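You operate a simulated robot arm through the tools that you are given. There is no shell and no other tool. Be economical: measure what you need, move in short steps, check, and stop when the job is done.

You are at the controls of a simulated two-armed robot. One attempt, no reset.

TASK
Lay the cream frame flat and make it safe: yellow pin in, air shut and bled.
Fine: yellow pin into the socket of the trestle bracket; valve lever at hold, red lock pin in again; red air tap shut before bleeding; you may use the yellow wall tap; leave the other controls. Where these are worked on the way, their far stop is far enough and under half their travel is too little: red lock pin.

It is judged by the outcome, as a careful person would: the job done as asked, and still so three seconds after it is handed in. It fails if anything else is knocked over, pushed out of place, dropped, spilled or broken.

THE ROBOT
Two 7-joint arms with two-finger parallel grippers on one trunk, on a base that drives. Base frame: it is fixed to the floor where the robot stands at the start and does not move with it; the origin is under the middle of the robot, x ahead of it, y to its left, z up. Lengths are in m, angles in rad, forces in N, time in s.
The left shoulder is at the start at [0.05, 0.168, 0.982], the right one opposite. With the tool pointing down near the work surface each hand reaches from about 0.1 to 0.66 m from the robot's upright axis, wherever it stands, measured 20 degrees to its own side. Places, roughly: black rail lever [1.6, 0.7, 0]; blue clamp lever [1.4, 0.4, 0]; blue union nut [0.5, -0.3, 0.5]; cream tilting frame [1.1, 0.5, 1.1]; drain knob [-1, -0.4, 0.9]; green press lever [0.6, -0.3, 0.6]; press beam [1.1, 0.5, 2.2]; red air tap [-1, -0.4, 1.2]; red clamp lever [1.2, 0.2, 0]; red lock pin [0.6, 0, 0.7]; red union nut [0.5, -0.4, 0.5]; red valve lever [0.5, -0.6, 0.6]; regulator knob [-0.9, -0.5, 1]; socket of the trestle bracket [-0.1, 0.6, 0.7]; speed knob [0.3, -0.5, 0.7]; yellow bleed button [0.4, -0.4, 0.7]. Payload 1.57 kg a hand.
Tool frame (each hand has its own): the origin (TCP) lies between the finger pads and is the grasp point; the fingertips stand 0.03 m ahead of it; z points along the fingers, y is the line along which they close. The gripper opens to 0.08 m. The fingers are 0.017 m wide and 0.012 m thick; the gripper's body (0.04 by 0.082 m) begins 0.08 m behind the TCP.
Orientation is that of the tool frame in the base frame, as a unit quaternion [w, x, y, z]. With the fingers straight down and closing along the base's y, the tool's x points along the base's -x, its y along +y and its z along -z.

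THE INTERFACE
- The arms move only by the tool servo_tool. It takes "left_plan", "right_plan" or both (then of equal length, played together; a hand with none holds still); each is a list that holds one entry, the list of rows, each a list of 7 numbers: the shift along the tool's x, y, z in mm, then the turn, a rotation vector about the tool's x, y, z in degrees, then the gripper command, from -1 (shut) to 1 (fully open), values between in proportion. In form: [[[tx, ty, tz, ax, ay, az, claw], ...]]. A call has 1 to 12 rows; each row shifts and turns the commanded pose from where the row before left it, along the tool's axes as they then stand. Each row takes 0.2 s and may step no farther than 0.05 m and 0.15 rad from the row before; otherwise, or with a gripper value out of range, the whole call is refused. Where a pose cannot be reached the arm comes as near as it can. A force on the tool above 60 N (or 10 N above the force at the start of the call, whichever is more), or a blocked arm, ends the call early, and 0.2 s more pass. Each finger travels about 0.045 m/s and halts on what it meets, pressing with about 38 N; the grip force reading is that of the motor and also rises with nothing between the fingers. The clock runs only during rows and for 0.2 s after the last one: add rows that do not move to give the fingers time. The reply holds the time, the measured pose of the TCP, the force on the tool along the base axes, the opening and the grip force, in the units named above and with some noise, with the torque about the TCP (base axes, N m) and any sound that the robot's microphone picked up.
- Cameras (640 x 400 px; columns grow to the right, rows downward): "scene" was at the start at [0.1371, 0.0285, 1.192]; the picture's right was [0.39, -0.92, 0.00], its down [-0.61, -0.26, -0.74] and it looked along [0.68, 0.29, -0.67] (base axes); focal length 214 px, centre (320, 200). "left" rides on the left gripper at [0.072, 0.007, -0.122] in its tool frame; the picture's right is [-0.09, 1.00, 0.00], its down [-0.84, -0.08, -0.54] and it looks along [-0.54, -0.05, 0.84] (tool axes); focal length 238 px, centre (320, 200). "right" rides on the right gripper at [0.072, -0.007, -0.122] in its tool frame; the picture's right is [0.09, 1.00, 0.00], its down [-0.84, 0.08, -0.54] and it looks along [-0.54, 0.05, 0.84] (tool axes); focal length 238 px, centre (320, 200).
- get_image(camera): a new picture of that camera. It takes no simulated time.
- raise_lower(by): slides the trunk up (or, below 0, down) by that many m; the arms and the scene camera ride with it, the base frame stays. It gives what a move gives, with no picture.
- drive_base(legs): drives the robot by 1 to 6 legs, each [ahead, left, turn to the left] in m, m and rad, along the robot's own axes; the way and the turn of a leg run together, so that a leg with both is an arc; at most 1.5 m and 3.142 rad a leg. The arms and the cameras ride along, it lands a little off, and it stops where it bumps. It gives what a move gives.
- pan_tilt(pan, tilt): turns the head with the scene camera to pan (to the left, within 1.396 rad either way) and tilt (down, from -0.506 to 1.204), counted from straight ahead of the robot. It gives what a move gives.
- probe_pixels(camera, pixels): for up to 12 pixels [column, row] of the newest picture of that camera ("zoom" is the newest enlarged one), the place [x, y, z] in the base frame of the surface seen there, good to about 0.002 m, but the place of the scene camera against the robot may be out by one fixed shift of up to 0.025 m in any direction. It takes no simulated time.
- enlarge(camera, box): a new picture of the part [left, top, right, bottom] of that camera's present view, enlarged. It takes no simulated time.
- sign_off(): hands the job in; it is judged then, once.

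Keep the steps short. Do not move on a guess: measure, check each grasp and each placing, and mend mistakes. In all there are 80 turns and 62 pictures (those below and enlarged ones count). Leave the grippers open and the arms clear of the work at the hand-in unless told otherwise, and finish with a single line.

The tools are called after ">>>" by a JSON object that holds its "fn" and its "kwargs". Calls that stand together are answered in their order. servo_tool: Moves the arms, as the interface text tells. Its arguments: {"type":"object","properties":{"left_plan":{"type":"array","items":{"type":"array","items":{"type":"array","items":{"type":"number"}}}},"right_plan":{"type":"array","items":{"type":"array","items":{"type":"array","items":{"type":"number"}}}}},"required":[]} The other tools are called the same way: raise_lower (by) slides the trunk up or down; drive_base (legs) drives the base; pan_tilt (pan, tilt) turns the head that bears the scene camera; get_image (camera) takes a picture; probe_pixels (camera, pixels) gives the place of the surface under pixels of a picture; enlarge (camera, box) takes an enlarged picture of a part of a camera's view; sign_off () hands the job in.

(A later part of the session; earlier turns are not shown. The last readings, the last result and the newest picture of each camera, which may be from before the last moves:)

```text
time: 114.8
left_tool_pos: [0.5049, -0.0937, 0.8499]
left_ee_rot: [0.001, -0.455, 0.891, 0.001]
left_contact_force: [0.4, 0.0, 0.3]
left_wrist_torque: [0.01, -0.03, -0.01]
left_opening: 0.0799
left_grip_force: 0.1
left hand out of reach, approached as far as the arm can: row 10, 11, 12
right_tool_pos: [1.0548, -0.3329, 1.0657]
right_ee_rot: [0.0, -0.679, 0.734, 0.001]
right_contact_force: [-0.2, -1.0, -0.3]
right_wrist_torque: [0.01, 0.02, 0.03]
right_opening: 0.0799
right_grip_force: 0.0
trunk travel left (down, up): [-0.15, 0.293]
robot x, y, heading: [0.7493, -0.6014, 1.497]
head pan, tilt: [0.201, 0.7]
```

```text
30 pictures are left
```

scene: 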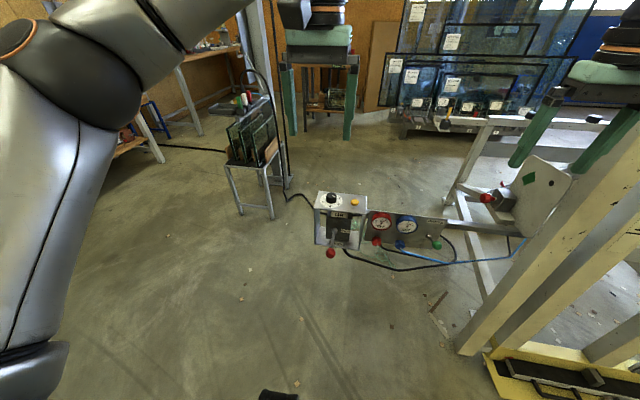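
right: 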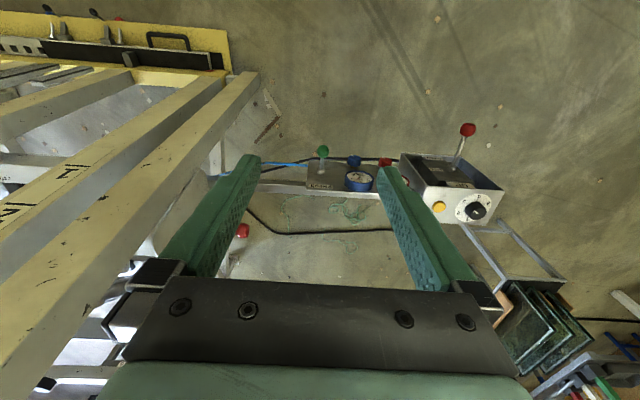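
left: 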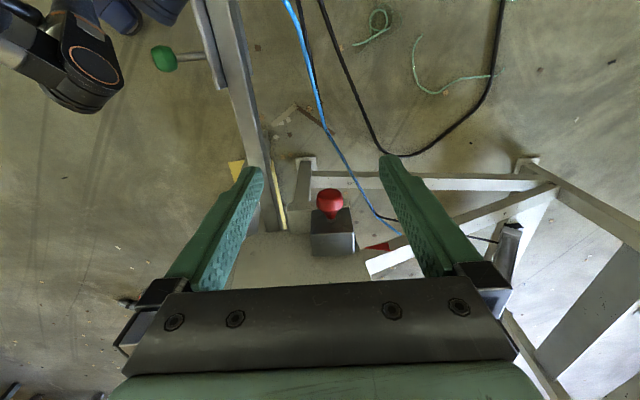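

The arm stops at (0.505,-0.094,0.850), but the base can carry it the rest. I probe the knob again at (329,195) for the exact offset.

>>> {"fn": "probe_pixels", "kwargs": {"camera": "left", "pixels": [[329, 195], [329, 205], [318, 200], [341, 200], [329, 213], [329, 220]]}}

>>> {"fn": "drive_base", "kwargs": {"legs": [[0.087, -0.051, 0]]}}

```text
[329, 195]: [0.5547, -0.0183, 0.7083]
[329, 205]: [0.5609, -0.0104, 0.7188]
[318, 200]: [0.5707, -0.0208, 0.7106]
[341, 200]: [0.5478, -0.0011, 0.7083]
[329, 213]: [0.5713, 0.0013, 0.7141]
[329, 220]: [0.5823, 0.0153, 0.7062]
```

```text
time: 116.0
left_tool_pos: [0.5628, -0.0137, 0.8499]
left_ee_rot: [0.0, -0.454, 0.891, 0.001]
left_contact_force: [-0.3, -0.4, 0.3]
left_wrist_torque: [0.0, 0.01, 0.0]
left_opening: 0.08
left_grip_force: 0.0
right_tool_pos: [1.1111, -0.25, 1.065]
right_ee_rot: [0.0, -0.679, 0.734, 0.0]
right_contact_force: [0.6, 0.4, -0.3]
right_wrist_torque: [-0.02, 0.02, 0.0]
right_opening: 0.08
right_grip_force: 0.0
trunk travel left (down, up): [-0.15, 0.293]
robot x, y, heading: [0.8052, -0.523, 1.497]
head pan, tilt: [0.201, 0.7]
```

The hand is right above the knob. I go straight down 143 mm.

>>> {"fn": "servo_tool", "kwargs": {"left_plan": [[[0, 0, 36, 0, 0, 0, 1], [0, 0, 36, 0, 0, 0, 1], [0, 0, 36, 0, 0, 0, 1], [0, 0, 35, 0, 0, 0, 1], [0, 0, 0, 0, 0, 0, 1]]]}}

>>> {"fn": "get_image", "kwargs": {"camera": "left"}}

```text
time: 117.2
left_tool_pos: [0.5612, -0.0125, 0.7084]
left_ee_rot: [0.0, -0.456, 0.89, 0.002]
left_contact_force: [1.1, 0.0, 0.5]
left_wrist_torque: [0.04, 0.01, -0.01]
left_opening: 0.0803
left_grip_force: 0.0
right_tool_pos: [1.1116, -0.25, 1.0643]
right_ee_rot: [0.001, -0.68, 0.734, 0.001]
right_contact_force: [0.2, 0.4, -0.1]
right_wrist_torque: [0.02, 0.02, 0.01]
right_opening: 0.0798
right_grip_force: 0.0
trunk travel left (down, up): [-0.15, 0.293]
robot x, y, heading: [0.8097, -0.5186, 1.494]
head pan, tilt: [0.201, 0.7]
```

```text
29 pictures are left
```

left: 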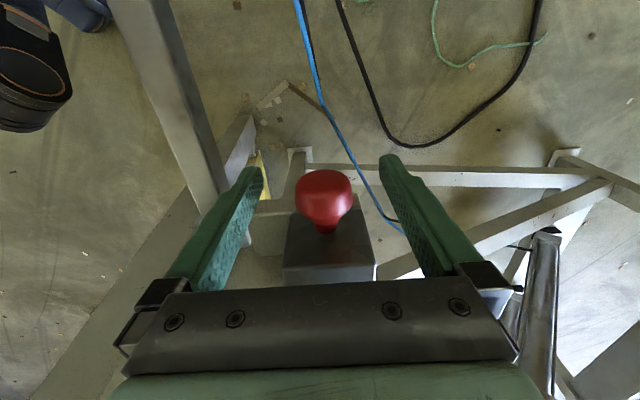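

The knob sits between the fingers. I close on it.

>>> {"fn": "servo_tool", "kwargs": {"left_plan": [[[0, 0, 0, 0, 0, 0, -0.2], [0, 0, 0, 0, 0, 0, -0.6], [0, 0, 0, 0, 0, 0, -1], [0, 0, 0, 0, 0, 0, -1], [0, 0, 0, 0, 0, 0, -1], [0, 0, 0, 0, 0, 0, -1]]]}}

```text
time: 118.6
left_tool_pos: [0.5606, -0.0124, 0.7083]
left_ee_rot: [-0.001, -0.455, 0.89, 0.002]
left_contact_force: [-8.6, 8.4, 0.4]
left_wrist_torque: [0.12, 0.14, 0.11]
left_opening: 0.0373
left_grip_force: 43.1
right_tool_pos: [1.1106, -0.2508, 1.0652]
right_ee_rot: [0.0, -0.679, 0.734, 0.0]
right_contact_force: [0.5, -0.2, 0.0]
right_wrist_torque: [0.01, 0.03, -0.01]
right_opening: 0.0799
right_grip_force: 0.0
trunk travel left (down, up): [-0.15, 0.293]
robot x, y, heading: [0.8059, -0.517, 1.499]
head pan, tilt: [0.201, 0.7]
```

Gripped (opening 37 mm). I pull outward along the pin axis in small steps.

>>> {"fn": "servo_tool", "kwargs": {"left_plan": [[[6, 0, 0, 0, 0, 0, -1], [6, 0, 0, 0, 0, 0, -1], [6, 0, 0, 0, 0, 0, -1], [6, 0, 0, 0, 0, 0, -1], [6, 0, 0, 0, 0, 0, -1], [6, 0, 0, 0, 0, 0, -1], [0, 0, 0, 0, 0, 0, -1]]]}}

>>> {"fn": "get_image", "kwargs": {"camera": "left"}}

```text
time: 120.2
left_tool_pos: [0.5427, -0.0459, 0.7038]
left_ee_rot: [-0.002, -0.453, 0.891, -0.002]
left_contact_force: [-0.8, -4.3, 0.3]
left_wrist_torque: [-0.11, 0.03, 0.01]
left_opening: 0.0001
left_grip_force: 21.1
right_tool_pos: [1.1108, -0.2506, 1.0644]
right_ee_rot: [0.001, -0.68, 0.734, 0.0]
right_contact_force: [-0.6, 0.6, -0.9]
right_wrist_torque: [-0.03, -0.01, 0.05]
right_opening: 0.0803
right_grip_force: 0.1
trunk travel left (down, up): [-0.15, 0.293]
robot x, y, heading: [0.8068, -0.5187, 1.499]
head pan, tilt: [0.201, 0.7]
```

```text
28 pictures are left
```

left: 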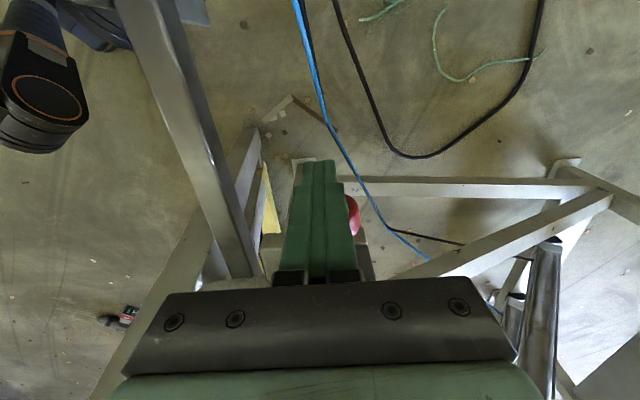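

The fingers slipped off the knob. I move 25 mm further out, open, and look.

>>> {"fn": "servo_tool", "kwargs": {"left_plan": [[[12, 0, 0, 0, 0, 0, -1], [13, 0, 0, 0, 0, 0, -1], [0, 0, -20, 0, 0, 0, 0], [0, 0, 0, 0, 0, 0, 1], [0, 0, 0, 0, 0, 0, 1], [0, 0, 0, 0, 0, 0, 1], [0, 0, 0, 0, 0, 0, 1]]]}}

>>> {"fn": "enlarge", "kwargs": {"camera": "left", "box": [240, 130, 420, 300]}}

>>> {"fn": "probe_pixels", "kwargs": {"camera": "zoom", "pixels": [[320, 200], [320, 160], [320, 240], [300, 220], [340, 220]]}}

```text
time: 121.8
left_tool_pos: [0.5274, -0.0633, 0.7267]
left_ee_rot: [0.0, -0.454, 0.891, 0.001]
left_contact_force: [-0.5, -1.0, -0.8]
left_wrist_torque: [0.01, 0.02, -0.02]
left_opening: 0.0796
left_grip_force: 0.0
right_tool_pos: [1.1103, -0.2508, 1.0642]
right_ee_rot: [0.0, -0.68, 0.733, 0.001]
right_contact_force: [0.1, -0.4, 0.0]
right_wrist_torque: [0.0, -0.01, -0.04]
right_opening: 0.0801
right_grip_force: 0.0
trunk travel left (down, up): [-0.15, 0.293]
robot x, y, heading: [0.8069, -0.5218, 1.498]
head pan, tilt: [0.201, 0.7]
```

```text
2.35 times, centred on (330, 215) of left
```

zoom: 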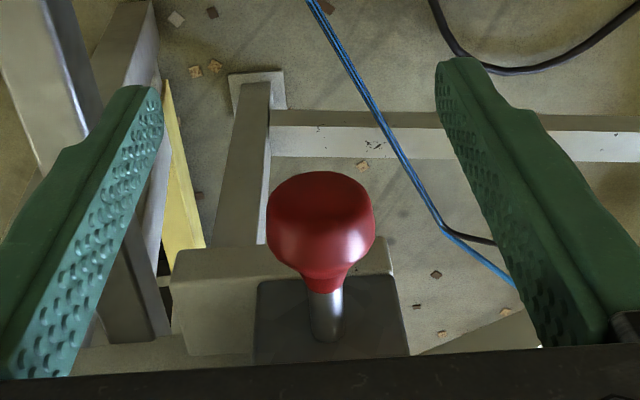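

```text
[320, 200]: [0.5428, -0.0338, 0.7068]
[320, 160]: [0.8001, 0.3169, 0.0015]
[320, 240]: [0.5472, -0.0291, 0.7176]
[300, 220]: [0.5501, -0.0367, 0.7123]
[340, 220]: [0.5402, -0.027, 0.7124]
```

The pin moved out about 23 mm and stays there; more shaft is visible. I regrasp nearer the neck and pull to see whether it reaches its stop.

>>> {"fn": "servo_tool", "kwargs": {"left_plan": [[[-26, 2, 0, 0, 0, 0, 1], [-26, 2, 0, 0, 0, 0, 1], [0, 0, 24, 0, 0, 0, 1], [0, 0, 0, 0, 0, 0, 0], [0, 0, 0, 0, 0, 0, -0.6], [0, 0, 0, 0, 0, 0, -1], [0, 0, 0, 0, 0, 0, -1], [0, 0, 0, 0, 0, 0, -1], [0, 0, 0, 0, 0, 0, -1]]]}}

```text
time: 123.8
left_tool_pos: [0.5549, -0.0171, 0.7174]
left_ee_rot: [-0.001, -0.457, 0.89, 0.001]
left_contact_force: [12.0, -9.2, -3.1]
left_wrist_torque: [-0.04, -0.31, -0.03]
left_opening: 0.0373
left_grip_force: 43.4
left hand out of reach, approached as far as the arm can: row 3
right_tool_pos: [1.1116, -0.2509, 1.0648]
right_ee_rot: [0.001, -0.68, 0.734, 0.001]
right_contact_force: [-0.7, -0.4, -0.1]
right_wrist_torque: [0.0, 0.01, -0.02]
right_opening: 0.0802
right_grip_force: 0.1
trunk travel left (down, up): [-0.15, 0.293]
robot x, y, heading: [0.8093, -0.5187, 1.497]
head pan, tilt: [0.201, 0.7]
```

Gripped again (37 mm). I pull outward.

>>> {"fn": "servo_tool", "kwargs": {"left_plan": [[[5, 0, 0, 0, 0, 0, -1], [5, 0, 0, 0, 0, 0, -1], [5, 0, 0, 0, 0, 0, -1], [5, 0, 0, 0, 0, 0, -1], [0, 0, 0, 0, 0, 0, -1]]]}}

```text
time: 125.0
left_tool_pos: [0.5476, -0.0275, 0.717]
left_ee_rot: [0.01, -0.453, 0.891, 0.004]
left_contact_force: [29.0, 27.9, -1.8]
left_wrist_torque: [0.51, -0.45, 0.01]
left_opening: 0.0374
left_grip_force: 44.3
right_tool_pos: [1.1126, -0.2484, 1.0643]
right_ee_rot: [-0.001, -0.68, 0.734, 0.0]
right_contact_force: [-0.8, -0.1, -0.6]
right_wrist_torque: [0.01, 0.01, 0.0]
right_opening: 0.0797
right_grip_force: 0.1
trunk travel left (down, up): [-0.15, 0.293]
robot x, y, heading: [0.8036, -0.5179, 1.495]
head pan, tilt: [0.201, 0.7]
```

It now resists with 40 N, likely the stop. I open and measure the knob.

>>> {"fn": "servo_tool", "kwargs": {"left_plan": [[[0, 0, 0, 0, 0, 0, 0], [0, 0, 0, 0, 0, 0, 1], [0, 0, 0, 0, 0, 0, 1], [0, 0, 0, 0, 0, 0, 1]]]}}

>>> {"fn": "enlarge", "kwargs": {"camera": "left", "box": [240, 130, 420, 300]}}

>>> {"fn": "probe_pixels", "kwargs": {"camera": "zoom", "pixels": [[320, 180], [320, 220], [300, 200], [340, 200], [320, 160], [320, 240]]}}

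```text
time: 126.0
left_tool_pos: [0.5413, -0.0349, 0.7158]
left_ee_rot: [-0.001, -0.455, 0.89, 0.0]
left_contact_force: [0.5, 0.2, 0.1]
left_wrist_torque: [-0.04, 0.0, -0.01]
left_opening: 0.0802
left_grip_force: 0.0
right_tool_pos: [1.1114, -0.2497, 1.0652]
right_ee_rot: [0.0, -0.68, 0.733, 0.001]
right_contact_force: [-0.6, 1.0, 0.4]
right_wrist_torque: [0.0, 0.04, 0.03]
right_opening: 0.0799
right_grip_force: 0.1
trunk travel left (down, up): [-0.15, 0.293]
robot x, y, heading: [0.8088, -0.5194, 1.499]
head pan, tilt: [0.201, 0.7]
```

```text
2.35 times, centred on (330, 215) of left
```

zoom: 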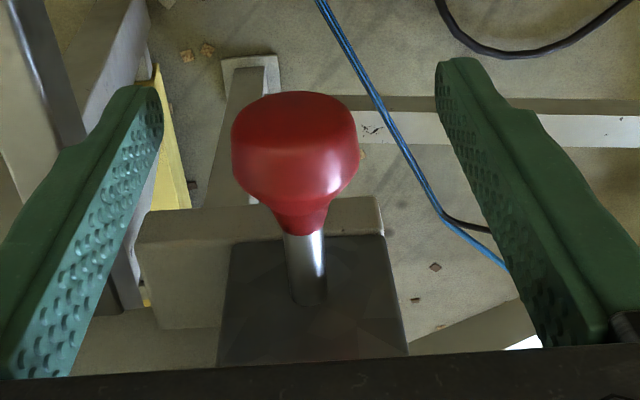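

```text
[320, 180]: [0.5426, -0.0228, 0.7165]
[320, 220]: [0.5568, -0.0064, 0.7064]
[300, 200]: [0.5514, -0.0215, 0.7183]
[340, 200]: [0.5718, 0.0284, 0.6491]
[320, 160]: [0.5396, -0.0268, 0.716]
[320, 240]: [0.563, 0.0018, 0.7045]
```

Travel is about 24 mm and it's hard against its stop: lock pin is out. I lift the hand, straighten its yaw, and back the base away.

>>> {"fn": "servo_tool", "kwargs": {"left_plan": [[[0, 0, -45, 0, 0, 0, 1], [0, 0, -45, 0, 0, 0, 1], [0, 0, -45, 0, 0, 0, 1]]]}}

>>> {"fn": "drive_base", "kwargs": {"legs": [[-0.3, 0, 0], [0, 0, 0.993], [-0.144, 0.029, 0]]}}

>>> {"fn": "servo_tool", "kwargs": {"left_plan": [[[0, 0, 0, 0, 0, -8, 1], [0, 0, 0, 0, 0, -8, 1], [0, 0, 0, 0, 0, -8, 1], [0, 0, 0, 0, 0, -7.8, 1]]]}}

>>> {"fn": "get_image", "kwargs": {"camera": "left"}}

```text
time: 126.8
left_tool_pos: [0.5429, -0.0326, 0.8526]
left_ee_rot: [0.0, -0.455, 0.891, 0.001]
left_contact_force: [0.0, 0.5, 0.8]
left_wrist_torque: [0.0, -0.03, 0.01]
left_opening: 0.0803
left_grip_force: 0.1
right_tool_pos: [1.1118, -0.2507, 1.0645]
right_ee_rot: [0.0, -0.679, 0.734, 0.001]
right_contact_force: [-0.9, 0.6, -0.2]
right_wrist_torque: [-0.03, -0.01, -0.01]
right_opening: 0.08
right_grip_force: 0.1
trunk travel left (down, up): [-0.15, 0.293]
robot x, y, heading: [0.8031, -0.5223, 1.496]
head pan, tilt: [0.201, 0.7]
```

```text
time: 132.3
left_tool_pos: [0.3276, -0.8889, 0.8512]
left_ee_rot: [0.0, 0.825, -0.566, -0.001]
left_contact_force: [-0.4, -0.3, 0.1]
left_wrist_torque: [0.01, 0.05, 0.01]
left_opening: 0.08
left_grip_force: 0.0
right_tool_pos: [0.8189, -0.5274, 1.0648]
right_ee_rot: [0.0, 0.948, -0.319, -0.001]
right_contact_force: [-0.7, 0.2, -1.4]
right_wrist_torque: [-0.01, 0.02, 0.01]
right_opening: 0.08
right_grip_force: 0.0
trunk travel left (down, up): [-0.15, 0.293]
robot x, y, heading: [0.8791, -0.9269, 2.49]
head pan, tilt: [0.201, 0.7]
```

```text
time: 133.3
left_tool_pos: [0.3274, -0.8877, 0.8534]
left_ee_rot: [-0.001, 0.949, -0.316, -0.001]
left_contact_force: [-0.2, 0.3, -0.5]
left_wrist_torque: [-0.02, -0.04, -0.03]
left_opening: 0.08
left_grip_force: 0.0
right_tool_pos: [0.8195, -0.5285, 1.0648]
right_ee_rot: [0.0, 0.947, -0.32, -0.001]
right_contact_force: [-0.2, -0.1, -0.2]
right_wrist_torque: [0.02, 0.03, -0.01]
right_opening: 0.0796
right_grip_force: 0.0
trunk travel left (down, up): [-0.15, 0.293]
robot x, y, heading: [0.8794, -0.9283, 2.491]
head pan, tilt: [0.201, 0.7]
```

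```text
25 pictures are left
```

left: 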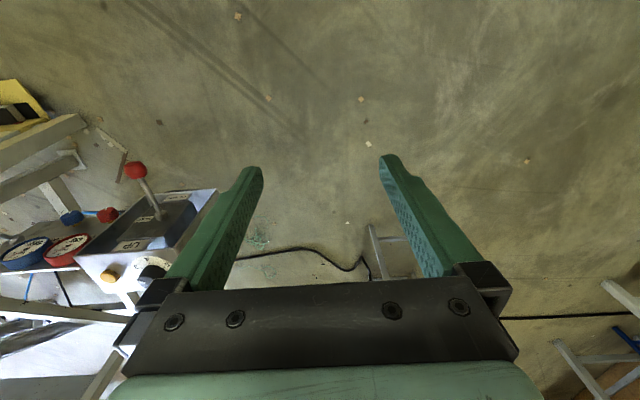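

The valve ball is at (136,170). I probe it and the lever's pivot.

>>> {"fn": "probe_pixels", "kwargs": {"camera": "left", "pixels": [[136, 167], [130, 170], [142, 171], [136, 175], [147, 190], [157, 210], [108, 276], [152, 268], [215, 192]]}}

```text
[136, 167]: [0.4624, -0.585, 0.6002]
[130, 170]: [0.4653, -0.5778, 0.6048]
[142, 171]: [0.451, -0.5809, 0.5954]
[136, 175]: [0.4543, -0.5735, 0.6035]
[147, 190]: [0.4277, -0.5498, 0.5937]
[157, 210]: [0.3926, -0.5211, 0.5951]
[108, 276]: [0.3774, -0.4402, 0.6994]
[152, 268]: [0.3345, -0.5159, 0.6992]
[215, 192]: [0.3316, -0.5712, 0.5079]
```

Ball centre about (0.456,-0.576,0.592). I move the left hand over it with open fingers astride.

>>> {"fn": "servo_tool", "kwargs": {"left_plan": [[[-11.8, -46, 0, 0, 0, 0, 1], [-11.8, -46, 0, 0, 0, 0, 1], [-11.8, -46, 0, 0, 0, 0, 1], [-11.8, -46, 0, 0, 0, 0, 1], [-11.8, -46, 0, 0, 0, 0, 1], [-11.8, -46, 0, 0, 0, 0, 1], [-11.8, -46, 0, 0, 0, 0, 1], [0, -4, 45, 0, 0, 0, 1], [0, 0, 45, 0, 0, 0, 1], [0, 0, 45, 0, 0, 0, 1], [0, 0, 45, 0, 0, 0, 1], [0, 0, 35, 0, 0, 0, 1]]]}}

>>> {"fn": "get_image", "kwargs": {"camera": "left"}}

```text
time: 135.9
left_tool_pos: [0.4571, -0.5746, 0.6353]
left_ee_rot: [0.001, 0.948, -0.318, -0.001]
left_contact_force: [0.0, -0.2, 0.6]
left_wrist_torque: [-0.01, -0.02, 0.0]
left_opening: 0.0802
left_grip_force: 0.1
right_tool_pos: [0.8189, -0.5275, 1.0646]
right_ee_rot: [0.0, 0.948, -0.319, 0.0]
right_contact_force: [0.1, 0.8, 0.2]
right_wrist_torque: [-0.02, 0.01, 0.0]
right_opening: 0.0798
right_grip_force: 0.1
trunk travel left (down, up): [-0.15, 0.293]
robot x, y, heading: [0.8768, -0.9286, 2.49]
head pan, tilt: [0.201, 0.7]
```

```text
24 pictures are left
```

left: 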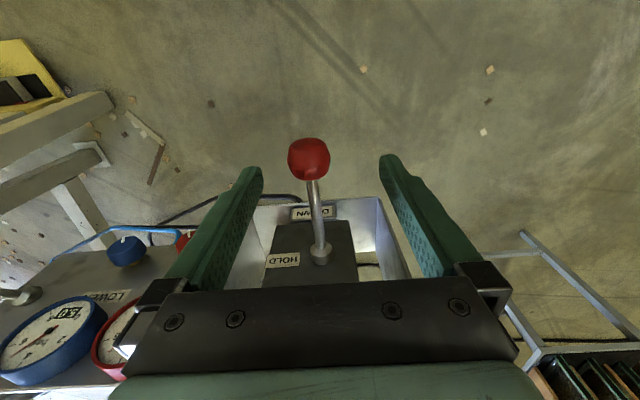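

Ball at (309,158) lies between the fingers. I descend 37 mm and close.

>>> {"fn": "probe_pixels", "kwargs": {"camera": "left", "pixels": [[309, 145], [309, 158], [309, 172], [296, 158], [322, 158]]}}

>>> {"fn": "servo_tool", "kwargs": {"left_plan": [[[0, 0, 19, 0, 0, 0, 1], [0, 0, 18, 0, 0, 0, 1], [0, 0, 0, 0, 0, 0, 0], [0, 0, 0, 0, 0, 0, -0.6], [0, 0, 0, 0, 0, 0, -1], [0, 0, 0, 0, 0, 0, -1], [0, 0, 0, 0, 0, 0, -1], [0, 0, 0, 0, 0, 0, -1]]]}}

```text
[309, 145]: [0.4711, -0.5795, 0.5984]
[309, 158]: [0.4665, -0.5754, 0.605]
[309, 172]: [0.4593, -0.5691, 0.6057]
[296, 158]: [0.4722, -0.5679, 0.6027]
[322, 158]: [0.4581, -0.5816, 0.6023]
```

```text
time: 137.8
left_tool_pos: [0.4656, -0.5709, 0.6157]
left_ee_rot: [-0.009, 0.947, -0.322, 0.001]
left_contact_force: [13.6, 38.1, -4.5]
left_wrist_torque: [0.63, -0.47, -0.02]
left_opening: 0.0333
left_grip_force: 40.3
left hand out of reach, approached as far as the arm can: row 2
right_tool_pos: [0.8196, -0.5265, 1.0634]
right_ee_rot: [0.001, 0.947, -0.32, 0.0]
right_contact_force: [0.9, 0.4, 0.6]
right_wrist_torque: [-0.02, 0.02, -0.05]
right_opening: 0.0799
right_grip_force: 0.0
trunk travel left (down, up): [-0.15, 0.293]
robot x, y, heading: [0.8789, -0.9269, 2.492]
head pan, tilt: [0.201, 0.7]
```

It gripped off-centre and the arm is at its low limit. I open, raise the hand 100 mm, and lower the trunk 100 mm to gain reach.

>>> {"fn": "servo_tool", "kwargs": {"left_plan": [[[0, 0, 0, 0, 0, 0, 0.5], [0, 0, 0, 0, 0, 0, 1], [0, 0, 0, 0, 0, 0, 1], [0, 0, -40, 0, 0, 0, 1], [0, 0, -40, 0, 0, 0, 1], [0, 0, -20, 0, 0, 0, 1]]]}}

>>> {"fn": "raise_lower", "kwargs": {"by": -0.1}}

```text
time: 139.2
left_tool_pos: [0.46, -0.5806, 0.7146]
left_ee_rot: [0.0, 0.949, -0.316, -0.001]
left_contact_force: [0.8, 0.9, -0.3]
left_wrist_torque: [-0.01, -0.02, -0.02]
left_opening: 0.0801
left_grip_force: 0.1
right_tool_pos: [0.8189, -0.5279, 1.0657]
right_ee_rot: [0.0, 0.948, -0.319, -0.001]
right_contact_force: [0.0, 0.4, 0.4]
right_wrist_torque: [0.02, -0.01, -0.02]
right_opening: 0.0799
right_grip_force: 0.1
trunk travel left (down, up): [-0.15, 0.293]
robot x, y, heading: [0.8784, -0.9294, 2.495]
head pan, tilt: [0.201, 0.7]
```

```text
time: 140.5
left_tool_pos: [0.4603, -0.581, 0.6156]
left_ee_rot: [0.0, 0.949, -0.316, 0.0]
left_contact_force: [-0.6, 0.3, 0.1]
left_wrist_torque: [-0.01, -0.02, 0.02]
left_opening: 0.0799
left_grip_force: 0.1
right_tool_pos: [0.8178, -0.5289, 0.9641]
right_ee_rot: [-0.001, 0.948, -0.32, 0.0]
right_contact_force: [-0.7, 0.1, -0.4]
right_wrist_torque: [0.03, -0.02, 0.01]
right_opening: 0.0799
right_grip_force: 0.1
trunk travel left (down, up): [-0.05, 0.393]
robot x, y, heading: [0.8797, -0.9292, 2.493]
head pan, tilt: [0.201, 0.7]
```

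I centre on the ball (9 mm), go down to z 0.596 and close.

>>> {"fn": "servo_tool", "kwargs": {"left_plan": [[[0, -9, 0, 0, 0, 0, 1], [0, 0, 20, 0, 0, 0, 1], [0, 0, 0, 0, 0, 0, 0], [0, 0, 0, 0, 0, 0, -0.6], [0, 0, 0, 0, 0, 0, -1], [0, 0, 0, 0, 0, 0, -1], [0, 0, 0, 0, 0, 0, -1]]]}}

```text
time: 142.1
left_tool_pos: [0.4671, -0.572, 0.5949]
left_ee_rot: [-0.002, 0.948, -0.319, 0.0]
left_contact_force: [3.9, 13.7, -0.8]
left_wrist_torque: [0.07, -0.14, -0.12]
left_opening: 0.0337
left_grip_force: 32.3
right_tool_pos: [0.8189, -0.5263, 0.9639]
right_ee_rot: [0.001, 0.948, -0.319, 0.0]
right_contact_force: [0.4, -0.1, -0.4]
right_wrist_torque: [0.02, -0.02, -0.02]
right_opening: 0.0801
right_grip_force: 0.1
trunk travel left (down, up): [-0.05, 0.393]
robot x, y, heading: [0.881, -0.9309, 2.491]
head pan, tilt: [0.201, 0.7]
```

Well centred. I press the lever down in an arc towards DOWN, watching force.

>>> {"fn": "servo_tool", "kwargs": {"left_plan": [[[0, 0, 8, 0, 0, 0, -1], [-1, 0, 8, 0, 0, 0, -1], [-2, 0, 8, 0, 0, 0, -1], [-3, 0, 8, 0, 0, 0, -1], [-4, 0, 8, 0, 0, 0, -1], [0, 0, 0, 0, 0, 0, -1]]]}}

>>> {"fn": "get_image", "kwargs": {"camera": "scene"}}

```text
time: 143.5
left_tool_pos: [0.461, -0.5685, 0.5546]
left_ee_rot: [0.0, 0.947, -0.32, 0.001]
left_contact_force: [17.4, 8.2, 7.1]
left_wrist_torque: [0.62, 0.9, -0.35]
left_opening: 0.0333
left_grip_force: 40.9
right_tool_pos: [0.82, -0.5285, 0.9646]
right_ee_rot: [0.0, 0.948, -0.319, 0.0]
right_contact_force: [0.4, 0.4, 0.5]
right_wrist_torque: [-0.01, 0.0, 0.01]
right_opening: 0.0803
right_grip_force: 0.1
trunk travel left (down, up): [-0.05, 0.393]
robot x, y, heading: [0.8808, -0.9315, 2.491]
head pan, tilt: [0.201, 0.7]
```

```text
23 pictures are left
```

scene: 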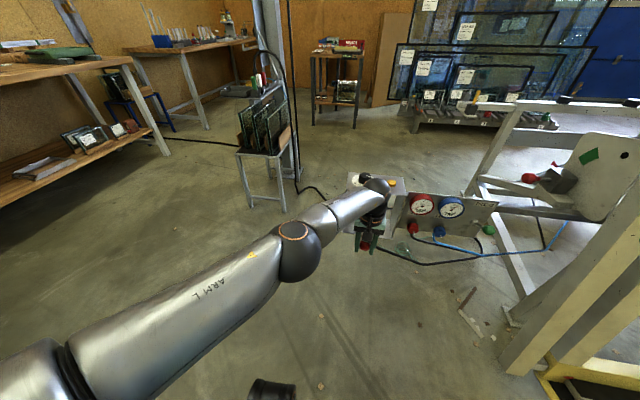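

Lever is 40 mm down (about 25°). I hold for 2.4 s, look toward the frame, and see if it moves.

>>> {"fn": "servo_tool", "kwargs": {"left_plan": [[[0, 0, 0, 0, 0, 0, -1], [0, 0, 0, 0, 0, 0, -1], [0, 0, 0, 0, 0, 0, -1], [0, 0, 0, 0, 0, 0, -1], [0, 0, 0, 0, 0, 0, -1], [0, 0, 0, 0, 0, 0, -1], [0, 0, 0, 0, 0, 0, -1], [0, 0, 0, 0, 0, 0, -1], [0, 0, 0, 0, 0, 0, -1], [0, 0, 0, 0, 0, 0, -1], [0, 0, 0, 0, 0, 0, -1], [0, 0, 0, 0, 0, 0, -1]]]}}

>>> {"fn": "pan_tilt", "kwargs": {"pan": -0.3, "tilt": 0.45}}

>>> {"fn": "get_image", "kwargs": {"camera": "scene"}}

```text
time: 146.1
left_tool_pos: [0.461, -0.5672, 0.5547]
left_ee_rot: [-0.001, 0.948, -0.319, 0.002]
left_contact_force: [20.4, 3.6, -2.6]
left_wrist_torque: [0.13, 0.19, -0.11]
left_opening: 0.0331
left_grip_force: 41.4
right_tool_pos: [0.8199, -0.5278, 0.9658]
right_ee_rot: [0.0, 0.948, -0.319, 0.0]
right_contact_force: [0.2, 0.3, 0.2]
right_wrist_torque: [-0.02, -0.01, -0.01]
right_opening: 0.0802
right_grip_force: 0.0
trunk travel left (down, up): [-0.05, 0.393]
robot x, y, heading: [0.8794, -0.9266, 2.487]
head pan, tilt: [0.201, 0.7]
```

```text
time: 147.0
left_tool_pos: [0.4604, -0.5677, 0.5563]
left_ee_rot: [-0.001, 0.948, -0.319, 0.001]
left_contact_force: [21.6, 1.2, -4.6]
left_wrist_torque: [0.02, 0.07, -0.08]
left_opening: 0.0331
left_grip_force: 41.1
right_tool_pos: [0.8195, -0.5282, 0.9644]
right_ee_rot: [-0.001, 0.948, -0.319, 0.0]
right_contact_force: [0.7, -0.6, 0.1]
right_wrist_torque: [-0.02, 0.03, 0.02]
right_opening: 0.08
right_grip_force: 0.1
trunk travel left (down, up): [-0.05, 0.393]
robot x, y, heading: [0.8773, -0.9291, 2.491]
head pan, tilt: [-0.3, 0.45]
```

```text
22 pictures are left
```

scene: 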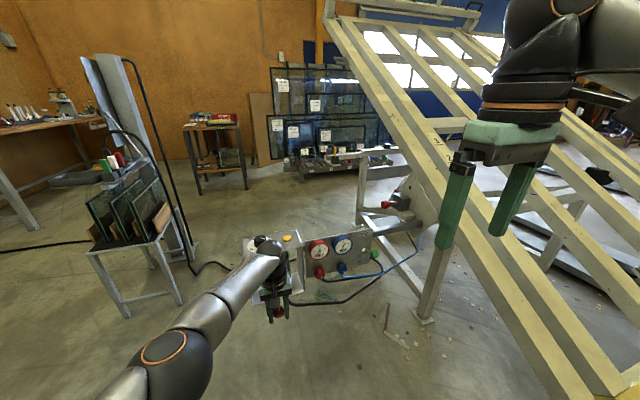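

The frame is coming down over the trestle, well clear of my right hand. I keep holding for another 2.6 s and look.

>>> {"fn": "servo_tool", "kwargs": {"left_plan": [[[0, 0, 0, 0, 0, 0, -1], [0, 0, 0, 0, 0, 0, -1], [0, 0, 0, 0, 0, 0, -1], [0, 0, 0, 0, 0, 0, -1], [0, 0, 0, 0, 0, 0, -1], [0, 0, 0, 0, 0, 0, -1], [0, 0, 0, 0, 0, 0, -1], [0, 0, 0, 0, 0, 0, -1], [0, 0, 0, 0, 0, 0, -1], [0, 0, 0, 0, 0, 0, -1], [0, 0, 0, 0, 0, 0, -1], [0, 0, 0, 0, 0, 0, -1]]]}}

>>> {"fn": "servo_tool", "kwargs": {"left_plan": [[[0, 0, 0, 0, 0, 0, -1], [0, 0, 0, 0, 0, 0, -1], [0, 0, 0, 0, 0, 0, -1], [0, 0, 0, 0, 0, 0, -1], [0, 0, 0, 0, 0, 0, -1], [0, 0, 0, 0, 0, 0, -1], [0, 0, 0, 0, 0, 0, -1], [0, 0, 0, 0, 0, 0, -1], [0, 0, 0, 0, 0, 0, -1], [0, 0, 0, 0, 0, 0, -1], [0, 0, 0, 0, 0, 0, -1], [0, 0, 0, 0, 0, 0, -1]]]}}

>>> {"fn": "get_image", "kwargs": {"camera": "scene"}}

```text
time: 149.6
left_tool_pos: [0.46, -0.5684, 0.5555]
left_ee_rot: [-0.002, 0.948, -0.318, 0.002]
left_contact_force: [22.0, 1.2, -6.3]
left_wrist_torque: [-0.01, -0.05, -0.12]
left_opening: 0.0333
left_grip_force: 41.0
right_tool_pos: [0.8186, -0.5268, 0.9652]
right_ee_rot: [0.0, 0.948, -0.318, 0.0]
right_contact_force: [0.5, 0.0, 0.4]
right_wrist_torque: [-0.01, -0.02, 0.01]
right_opening: 0.0801
right_grip_force: 0.1
trunk travel left (down, up): [-0.05, 0.393]
robot x, y, heading: [0.8786, -0.9336, 2.49]
head pan, tilt: [-0.3, 0.45]
```

```text
time: 152.2
left_tool_pos: [0.4607, -0.5672, 0.5561]
left_ee_rot: [-0.003, 0.948, -0.318, 0.002]
left_contact_force: [21.0, 2.8, -7.7]
left_wrist_torque: [-0.06, -0.1, -0.08]
left_opening: 0.0333
left_grip_force: 41.2
right_tool_pos: [0.8189, -0.5275, 0.9652]
right_ee_rot: [0.0, 0.948, -0.319, -0.001]
right_contact_force: [-0.8, -0.1, 0.5]
right_wrist_torque: [0.02, -0.02, 0.02]
right_opening: 0.0801
right_grip_force: 0.0
trunk travel left (down, up): [-0.05, 0.393]
robot x, y, heading: [0.8784, -0.9323, 2.492]
head pan, tilt: [-0.3, 0.45]
```

```text
21 pictures are left
```

scene: 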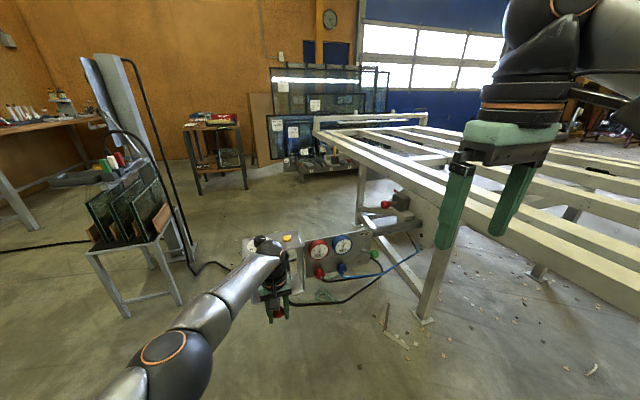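

Nearly flat. I hold 2.4 s more and zoom on the plate and the trestle.

>>> {"fn": "servo_tool", "kwargs": {"left_plan": [[[0, 0, 0, 0, 0, 0, -1], [0, 0, 0, 0, 0, 0, -1], [0, 0, 0, 0, 0, 0, -1], [0, 0, 0, 0, 0, 0, -1], [0, 0, 0, 0, 0, 0, -1], [0, 0, 0, 0, 0, 0, -1], [0, 0, 0, 0, 0, 0, -1], [0, 0, 0, 0, 0, 0, -1], [0, 0, 0, 0, 0, 0, -1], [0, 0, 0, 0, 0, 0, -1], [0, 0, 0, 0, 0, 0, -1], [0, 0, 0, 0, 0, 0, -1]]]}}

>>> {"fn": "enlarge", "kwargs": {"camera": "scene", "box": [300, 100, 480, 240]}}

>>> {"fn": "probe_pixels", "kwargs": {"camera": "zoom", "pixels": [[60, 85], [200, 165], [330, 250], [445, 330], [300, 355], [160, 60]]}}

```text
time: 154.8
left_tool_pos: [0.4605, -0.5672, 0.5552]
left_ee_rot: [-0.002, 0.948, -0.318, 0.001]
left_contact_force: [19.6, 4.9, -4.8]
left_wrist_torque: [-0.06, -0.12, -0.09]
left_opening: 0.0335
left_grip_force: 41.1
right_tool_pos: [0.8201, -0.5272, 0.9642]
right_ee_rot: [0.0, 0.948, -0.319, 0.0]
right_contact_force: [-0.1, 0.1, -0.3]
right_wrist_torque: [0.01, 0.02, 0.0]
right_opening: 0.0799
right_grip_force: 0.0
trunk travel left (down, up): [-0.05, 0.393]
robot x, y, heading: [0.88, -0.9242, 2.492]
head pan, tilt: [-0.3, 0.45]
```

```text
2.86 times, centred on (390, 170) of scene
```

zoom: 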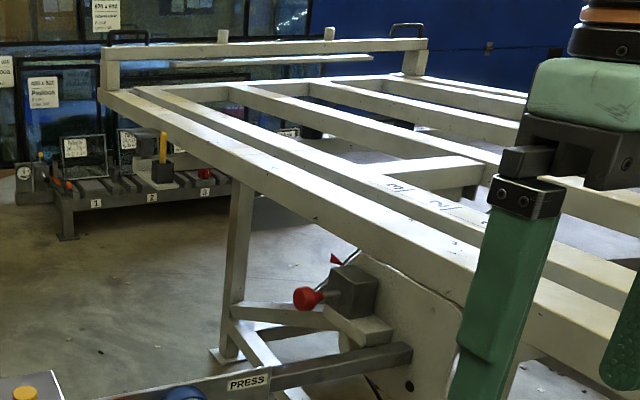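

```text
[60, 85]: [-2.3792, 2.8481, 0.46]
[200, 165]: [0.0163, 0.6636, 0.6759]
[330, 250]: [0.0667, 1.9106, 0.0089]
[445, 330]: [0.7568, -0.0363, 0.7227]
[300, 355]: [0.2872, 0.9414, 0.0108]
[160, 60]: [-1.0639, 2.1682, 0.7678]
```

The frame lies flat on the trestle. I bring the valve lever back up to HOLD along the same arc, then release.

>>> {"fn": "servo_tool", "kwargs": {"left_plan": [[[4, 0, -8, 0, 0, 0, -1], [3, 0, -8, 0, 0, 0, -1], [2, 0, -8, 0, 0, 0, -1], [1, 0, -8, 0, 0, 0, -1], [0, 0, -8, 0, 0, 0, -1], [0, 0, 0, 0, 0, 0, -1]]]}}

>>> {"fn": "servo_tool", "kwargs": {"left_plan": [[[0, 0, 0, 0, 0, 0, -0.5], [0, 0, 0, 0, 0, 0, 0], [0, 0, 0, 0, 0, 0, 0.5], [0, 0, 0, 0, 0, 0, 1], [0, 0, 0, 0, 0, 0, 1], [0, 0, 0, 0, 0, 0, 1], [0, 0, -45, 0, 0, 0, 1], [0, 0, -45, 0, 0, 0, 1]]]}}

>>> {"fn": "get_image", "kwargs": {"camera": "left"}}

```text
time: 156.2
left_tool_pos: [0.4664, -0.5716, 0.5951]
left_ee_rot: [-0.002, 0.948, -0.318, 0.001]
left_contact_force: [8.2, 22.1, -10.1]
left_wrist_torque: [-0.64, -0.87, -0.15]
left_opening: 0.0331
left_grip_force: 41.7
right_tool_pos: [0.8183, -0.5268, 0.9647]
right_ee_rot: [0.001, 0.948, -0.319, -0.001]
right_contact_force: [0.2, 0.7, -0.7]
right_wrist_torque: [-0.01, -0.04, 0.02]
right_opening: 0.08
right_grip_force: 0.1
trunk travel left (down, up): [-0.05, 0.393]
robot x, y, heading: [0.8779, -0.9283, 2.495]
head pan, tilt: [-0.3, 0.45]
```

```text
time: 158.0
left_tool_pos: [0.4643, -0.5756, 0.6851]
left_ee_rot: [0.0, 0.948, -0.317, 0.0]
left_contact_force: [-0.7, 0.7, -0.5]
left_wrist_torque: [-0.01, 0.03, 0.02]
left_opening: 0.0803
left_grip_force: 0.1
right_tool_pos: [0.8181, -0.5269, 0.9654]
right_ee_rot: [0.0, 0.948, -0.319, -0.001]
right_contact_force: [0.5, -0.1, 0.7]
right_wrist_torque: [0.03, 0.0, 0.02]
right_opening: 0.0801
right_grip_force: 0.2
trunk travel left (down, up): [-0.05, 0.393]
robot x, y, heading: [0.8811, -0.9325, 2.49]
head pan, tilt: [-0.3, 0.45]
```

```text
19 pictures are left
```

left: 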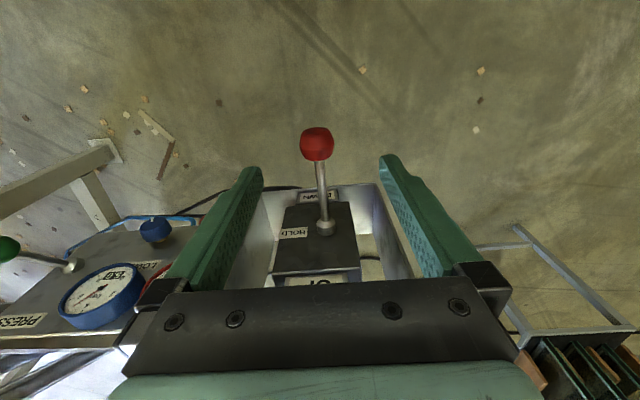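

I check that the ball is back at its original height.

>>> {"fn": "probe_pixels", "kwargs": {"camera": "left", "pixels": [[316, 133], [316, 145], [316, 156], [322, 195], [326, 225]]}}

>>> {"fn": "servo_tool", "kwargs": {"left_plan": [[[0, 0, -45, 0, 0, 0, 1], [0, 0, -45, 0, 0, 0, 1], [0, 0, -45, 0, 0, 0, 1], [0, 0, -45, 0, 0, 0, 1]]]}}

>>> {"fn": "raise_lower", "kwargs": {"by": 0.1}}

```text
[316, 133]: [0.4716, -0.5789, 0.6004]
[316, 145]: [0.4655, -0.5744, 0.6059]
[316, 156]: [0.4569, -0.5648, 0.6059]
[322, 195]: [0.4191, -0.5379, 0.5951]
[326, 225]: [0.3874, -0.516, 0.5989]
```

```text
time: 159.0
left_tool_pos: [0.4671, -0.5804, 0.8425]
left_ee_rot: [0.0, 0.948, -0.317, -0.001]
left_contact_force: [0.5, -0.8, 0.5]
left_wrist_torque: [-0.02, -0.01, 0.03]
left_opening: 0.08
left_grip_force: 0.0
left hand out of reach, approached as far as the arm can: row 4
right_tool_pos: [0.8192, -0.5279, 0.9645]
right_ee_rot: [0.0, 0.948, -0.319, 0.0]
right_contact_force: [0.3, 0.9, -0.2]
right_wrist_torque: [-0.01, -0.01, 0.02]
right_opening: 0.0801
right_grip_force: 0.0
trunk travel left (down, up): [-0.05, 0.393]
robot x, y, heading: [0.877, -0.9298, 2.496]
head pan, tilt: [-0.3, 0.45]
```

```text
time: 160.3
left_tool_pos: [0.4678, -0.5799, 0.9415]
left_ee_rot: [-0.001, 0.949, -0.317, -0.001]
left_contact_force: [-0.6, 0.1, -0.5]
left_wrist_torque: [-0.03, 0.01, 0.01]
left_opening: 0.0799
left_grip_force: 0.0
right_tool_pos: [0.8197, -0.5283, 1.0649]
right_ee_rot: [0.001, 0.948, -0.319, 0.0]
right_contact_force: [0.1, 0.2, -0.3]
right_wrist_torque: [-0.03, 0.0, 0.01]
right_opening: 0.08
right_grip_force: 0.1
trunk travel left (down, up): [-0.15, 0.293]
robot x, y, heading: [0.8749, -0.9311, 2.492]
head pan, tilt: [-0.3, 0.45]
```

The ball is at z 0.606 as at the start: HOLD. Now I drive back through the gap to the rear side, to push the lock pin in with the right hand.

>>> {"fn": "drive_base", "kwargs": {"legs": [[0.465, 0.503, 0], [0.467, -0.185, 0], [0.146, -0.349, 0], [0, 0, -1.552]]}}

>>> {"fn": "pan_tilt", "kwargs": {"pan": 0.2, "tilt": 0.75}}

>>> {"fn": "get_image", "kwargs": {"camera": "scene"}}

```text
time: 174.8
left_tool_pos: [0.3762, 0.1575, 0.9418]
left_ee_rot: [0.002, -0.456, 0.89, 0.001]
left_contact_force: [0.2, -0.9, 0.0]
left_wrist_torque: [-0.02, 0.0, 0.0]
left_opening: 0.0801
left_grip_force: 0.2
right_tool_pos: [0.4382, -0.1921, 1.0647]
right_ee_rot: [0.001, -0.456, 0.89, 0.0]
right_contact_force: [0.0, 0.3, -0.5]
right_wrist_torque: [0.01, 0.0, 0.0]
right_opening: 0.08
right_grip_force: 0.1
trunk travel left (down, up): [-0.15, 0.293]
robot x, y, heading: [0.0386, -0.2603, 0.948]
head pan, tilt: [-0.3, 0.45]
```

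```text
time: 175.7
left_tool_pos: [0.3766, 0.1592, 0.9429]
left_ee_rot: [0.001, -0.457, 0.889, 0.001]
left_contact_force: [-0.5, 0.1, -0.1]
left_wrist_torque: [-0.01, 0.0, -0.04]
left_opening: 0.0798
left_grip_force: 0.0
right_tool_pos: [0.4381, -0.1925, 1.0645]
right_ee_rot: [0.001, -0.456, 0.89, 0.0]
right_contact_force: [0.9, 0.9, -0.2]
right_wrist_torque: [0.0, -0.02, 0.0]
right_opening: 0.0801
right_grip_force: 0.0
trunk travel left (down, up): [-0.15, 0.293]
robot x, y, heading: [0.0384, -0.2629, 0.949]
head pan, tilt: [0.201, 0.75]
```

```text
18 pictures are left
```

scene: 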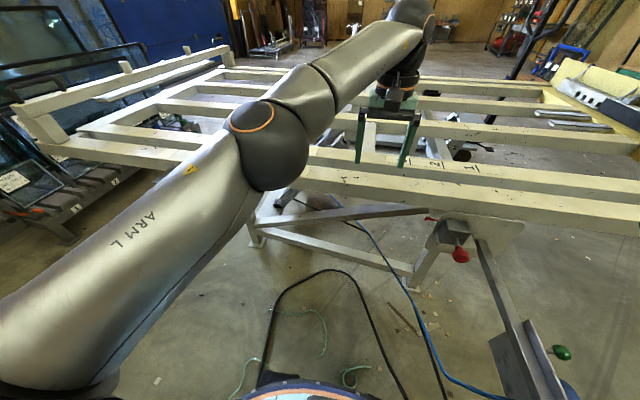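

Right hand is almost in line with the pin. I close its fingers, move forward 97 mm and descend in front of the knob.

>>> {"fn": "servo_tool", "kwargs": {"right_plan": [[[-48, 4, 0, 0, 0, 0, -1], [-48, 4, 0, 0, 0, 0, -1], [0, 0, 45, 0, 0, 0, -1], [0, 0, 45, 0, 0, 0, -1], [0, 0, 45, 0, 0, 0, -1], [0, 0, 45, 0, 0, 0, -1], [0, 0, 45, 0, 0, 0, -1], [0, 0, 45, 0, 0, 0, -1], [0, 0, 45, 0, 0, 0, -1], [0, 0, 45, 0, 0, 0, -1], [0, 0, 0, 0, 0, 0, -1]]]}}

>>> {"fn": "get_image", "kwargs": {"camera": "right"}}

```text
time: 178.1
left_tool_pos: [0.3774, 0.1578, 0.9419]
left_ee_rot: [0.001, -0.457, 0.889, 0.002]
left_contact_force: [-0.1, -0.4, 0.8]
left_wrist_torque: [0.0, 0.0, 0.05]
left_opening: 0.0802
left_grip_force: 0.1
right_tool_pos: [0.4894, -0.1116, 0.7023]
right_ee_rot: [0.0, -0.454, 0.891, 0.0]
right_contact_force: [0.0, -0.1, -0.1]
right_wrist_torque: [0.0, 0.01, 0.01]
right_opening: 0.0
right_grip_force: 21.0
trunk travel left (down, up): [-0.15, 0.293]
robot x, y, heading: [0.0369, -0.2642, 0.946]
head pan, tilt: [0.201, 0.75]
```

```text
17 pictures are left
```

right: 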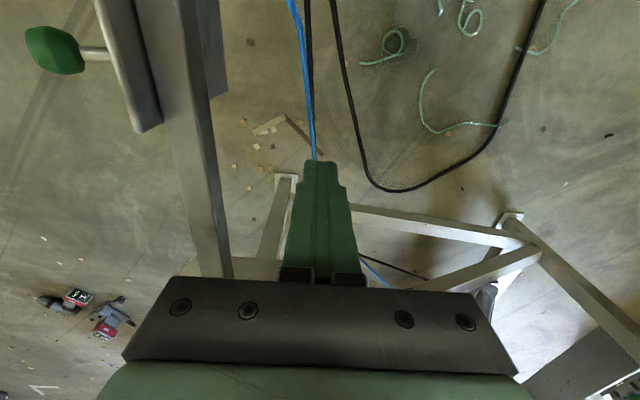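

Aligned (within 2 mm laterally). I push forward along the pin's axis, slowly after contact.

>>> {"fn": "servo_tool", "kwargs": {"right_plan": [[[-22, 0, 0, 0, 0, 0, -1], [-22, 0, 0, 0, 0, 0, -1], [-20, 0, 0, 0, 0, 0, -1], [-7, 0, 0, 0, 0, 0, -1], [-6, 0, 0, 0, 0, 0, -1], [-6, 0, 0, 0, 0, 0, -1], [-6, 0, 0, 0, 0, 0, -1], [-6, 0, 0, 0, 0, 0, -1], [-6, 0, 0, 0, 0, 0, -1], [-5, 0, 0, 0, 0, 0, -1], [-5, 0, 0, 0, 0, 0, -1], [0, 0, 0, 0, 0, 0, -1]]]}}

```text
time: 180.7
left_tool_pos: [0.3759, 0.1562, 0.9432]
left_ee_rot: [0.002, -0.457, 0.889, 0.002]
left_contact_force: [-0.6, -0.2, 0.7]
left_wrist_torque: [0.0, -0.04, -0.01]
left_opening: 0.0802
left_grip_force: 0.1
right_tool_pos: [0.5491, -0.0238, 0.7038]
right_ee_rot: [-0.007, -0.456, 0.89, -0.005]
right_contact_force: [-23.8, -33.2, 2.8]
right_wrist_torque: [0.14, 0.42, -0.08]
right_opening: 0.0001
right_grip_force: 21.2
trunk travel left (down, up): [-0.15, 0.293]
robot x, y, heading: [0.0369, -0.2625, 0.945]
head pan, tilt: [0.201, 0.75]
```

It resists with 40 N at the expected seated depth. I back off, lift and look.

>>> {"fn": "servo_tool", "kwargs": {"right_plan": [[[30, 0, 0, 0, 0, 0, -1], [40, 0, 0, 0, 0, 0, -1], [40, 0, -20, 0, 0, 0, -1], [0, 0, -45, 0, 0, 0, 0], [0, 0, -45, 0, 0, 0, 1], [0, 0, -20, 0, 0, 0, 1]]]}}

>>> {"fn": "get_image", "kwargs": {"camera": "right"}}

```text
time: 182.1
left_tool_pos: [0.3776, 0.157, 0.9428]
left_ee_rot: [0.001, -0.457, 0.889, 0.0]
left_contact_force: [0.0, -0.2, 0.1]
left_wrist_torque: [-0.02, -0.03, 0.02]
left_opening: 0.0801
left_grip_force: 0.0
right_tool_pos: [0.4891, -0.1084, 0.837]
right_ee_rot: [0.0, -0.455, 0.89, 0.0]
right_contact_force: [0.5, -0.6, 0.0]
right_wrist_torque: [-0.03, -0.02, 0.01]
right_opening: 0.0659
right_grip_force: 0.0
trunk travel left (down, up): [-0.15, 0.293]
robot x, y, heading: [0.0404, -0.26, 0.947]
head pan, tilt: [0.201, 0.75]
```

```text
16 pictures are left
```

right: 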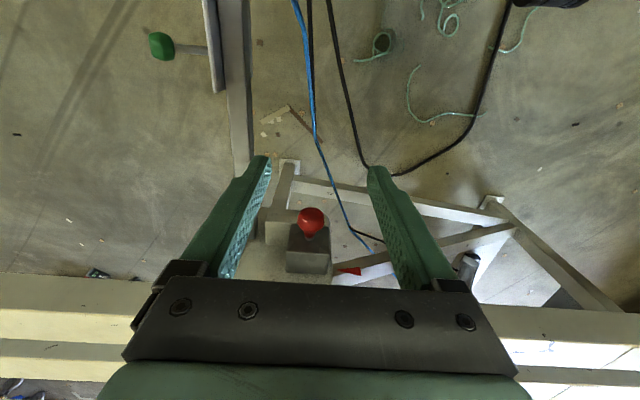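

>>> {"fn": "probe_pixels", "kwargs": {"camera": "right", "pixels": [[311, 212], [311, 218], [311, 224], [311, 231], [308, 238], [309, 245], [250, 350]]}}

>>> {"fn": "enlarge", "kwargs": {"camera": "right", "box": [250, 180, 370, 290]}}

```text
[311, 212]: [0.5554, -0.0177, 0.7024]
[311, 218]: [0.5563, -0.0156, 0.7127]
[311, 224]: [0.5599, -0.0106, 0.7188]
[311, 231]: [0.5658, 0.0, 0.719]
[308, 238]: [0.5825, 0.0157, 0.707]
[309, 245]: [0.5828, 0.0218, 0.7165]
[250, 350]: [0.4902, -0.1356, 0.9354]
```

```text
3.64 times, centred on (310, 235) of right
```

zoom: 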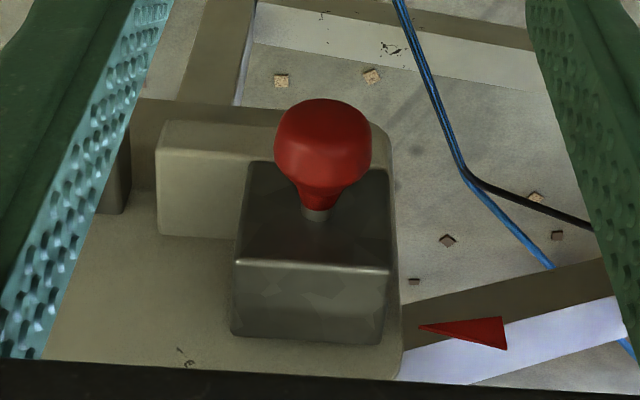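

The knob is exactly back where it began (0.560,-0.011,0.719): lock pin is in. Next the yellow pin. I check the frame rail height on the scene picture, then move the base.

>>> {"fn": "probe_pixels", "kwargs": {"camera": "scene", "pixels": [[350, 180], [420, 190], [520, 205], [50, 150], [60, 100], [130, 85], [350, 160]]}}

>>> {"fn": "drive_base", "kwargs": {"legs": [[0.083, 0.416, 0], [0, 0, -0.148]]}}

>>> {"fn": "get_image", "kwargs": {"camera": "left"}}

```text
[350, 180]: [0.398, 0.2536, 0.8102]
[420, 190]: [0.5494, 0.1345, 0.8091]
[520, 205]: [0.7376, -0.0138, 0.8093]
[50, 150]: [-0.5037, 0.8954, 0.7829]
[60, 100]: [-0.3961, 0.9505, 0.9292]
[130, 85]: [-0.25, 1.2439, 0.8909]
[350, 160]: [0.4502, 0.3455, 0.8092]
```

```text
time: 187.0
left_tool_pos: [0.1455, 0.4147, 0.9415]
left_ee_rot: [0.003, -0.389, 0.921, 0.001]
left_contact_force: [-0.5, -0.9, 0.3]
left_wrist_torque: [0.03, 0.01, 0.01]
left_opening: 0.0801
left_grip_force: 0.0
right_tool_pos: [0.2164, 0.1347, 0.8371]
right_ee_rot: [0.002, -0.387, 0.922, 0.0]
right_contact_force: [0.3, 0.1, -0.4]
right_wrist_torque: [-0.01, -0.02, 0.01]
right_opening: 0.0799
right_grip_force: 0.0
trunk travel left (down, up): [-0.15, 0.293]
robot x, y, heading: [-0.2538, 0.0495, 0.794]
head pan, tilt: [0.201, 0.75]
```

```text
14 pictures are left
```

left: 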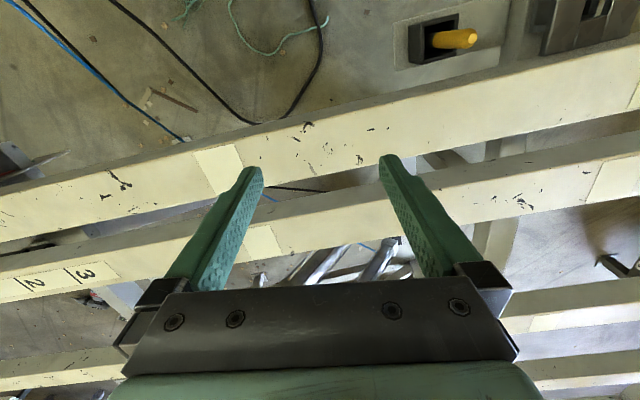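

The yellow pin shows at (455,40) and the bracket at (590,25). I probe them and shift the hand toward them to see better.

>>> {"fn": "probe_pixels", "kwargs": {"camera": "left", "pixels": [[470, 36], [455, 40], [438, 40], [415, 45], [455, 18], [585, 10], [600, 30], [560, 45], [520, 40], [590, 60]]}}

>>> {"fn": "servo_tool", "kwargs": {"left_plan": [[[30, 30, 0, 0, 0, 0, 1], [30, 30, 0, 0, 0, 0, 1], [30, 30, 0, 0, 0, 0, 1], [30, 30, 0, 0, 0, 0, 1]]]}}

>>> {"fn": "get_image", "kwargs": {"camera": "left"}}

```text
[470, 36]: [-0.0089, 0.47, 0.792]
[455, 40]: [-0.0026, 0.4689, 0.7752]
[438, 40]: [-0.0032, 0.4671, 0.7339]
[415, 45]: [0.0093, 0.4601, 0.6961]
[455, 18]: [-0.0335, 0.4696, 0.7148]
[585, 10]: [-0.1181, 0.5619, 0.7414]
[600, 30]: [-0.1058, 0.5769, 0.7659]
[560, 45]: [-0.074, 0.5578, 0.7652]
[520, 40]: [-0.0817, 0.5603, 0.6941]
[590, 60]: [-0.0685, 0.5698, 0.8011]
```

```text
time: 188.0
left_tool_pos: [-0.0272, 0.4136, 0.9428]
left_ee_rot: [0.002, -0.389, 0.921, 0.001]
left_contact_force: [-0.8, 0.4, 0.1]
left_wrist_torque: [0.0, -0.01, -0.02]
left_opening: 0.08
left_grip_force: 0.1
right_tool_pos: [0.217, 0.1343, 0.8359]
right_ee_rot: [0.001, -0.387, 0.922, 0.0]
right_contact_force: [-0.1, 0.5, 0.5]
right_wrist_torque: [0.01, 0.02, 0.03]
right_opening: 0.0799
right_grip_force: 0.0
trunk travel left (down, up): [-0.15, 0.293]
robot x, y, heading: [-0.2527, 0.0492, 0.793]
head pan, tilt: [0.201, 0.75]
```

```text
13 pictures are left
```

left: 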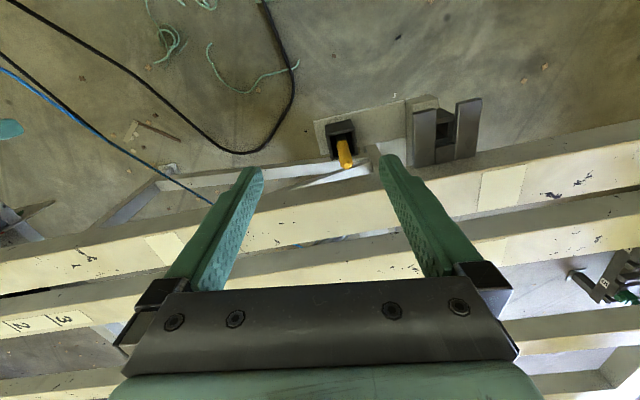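

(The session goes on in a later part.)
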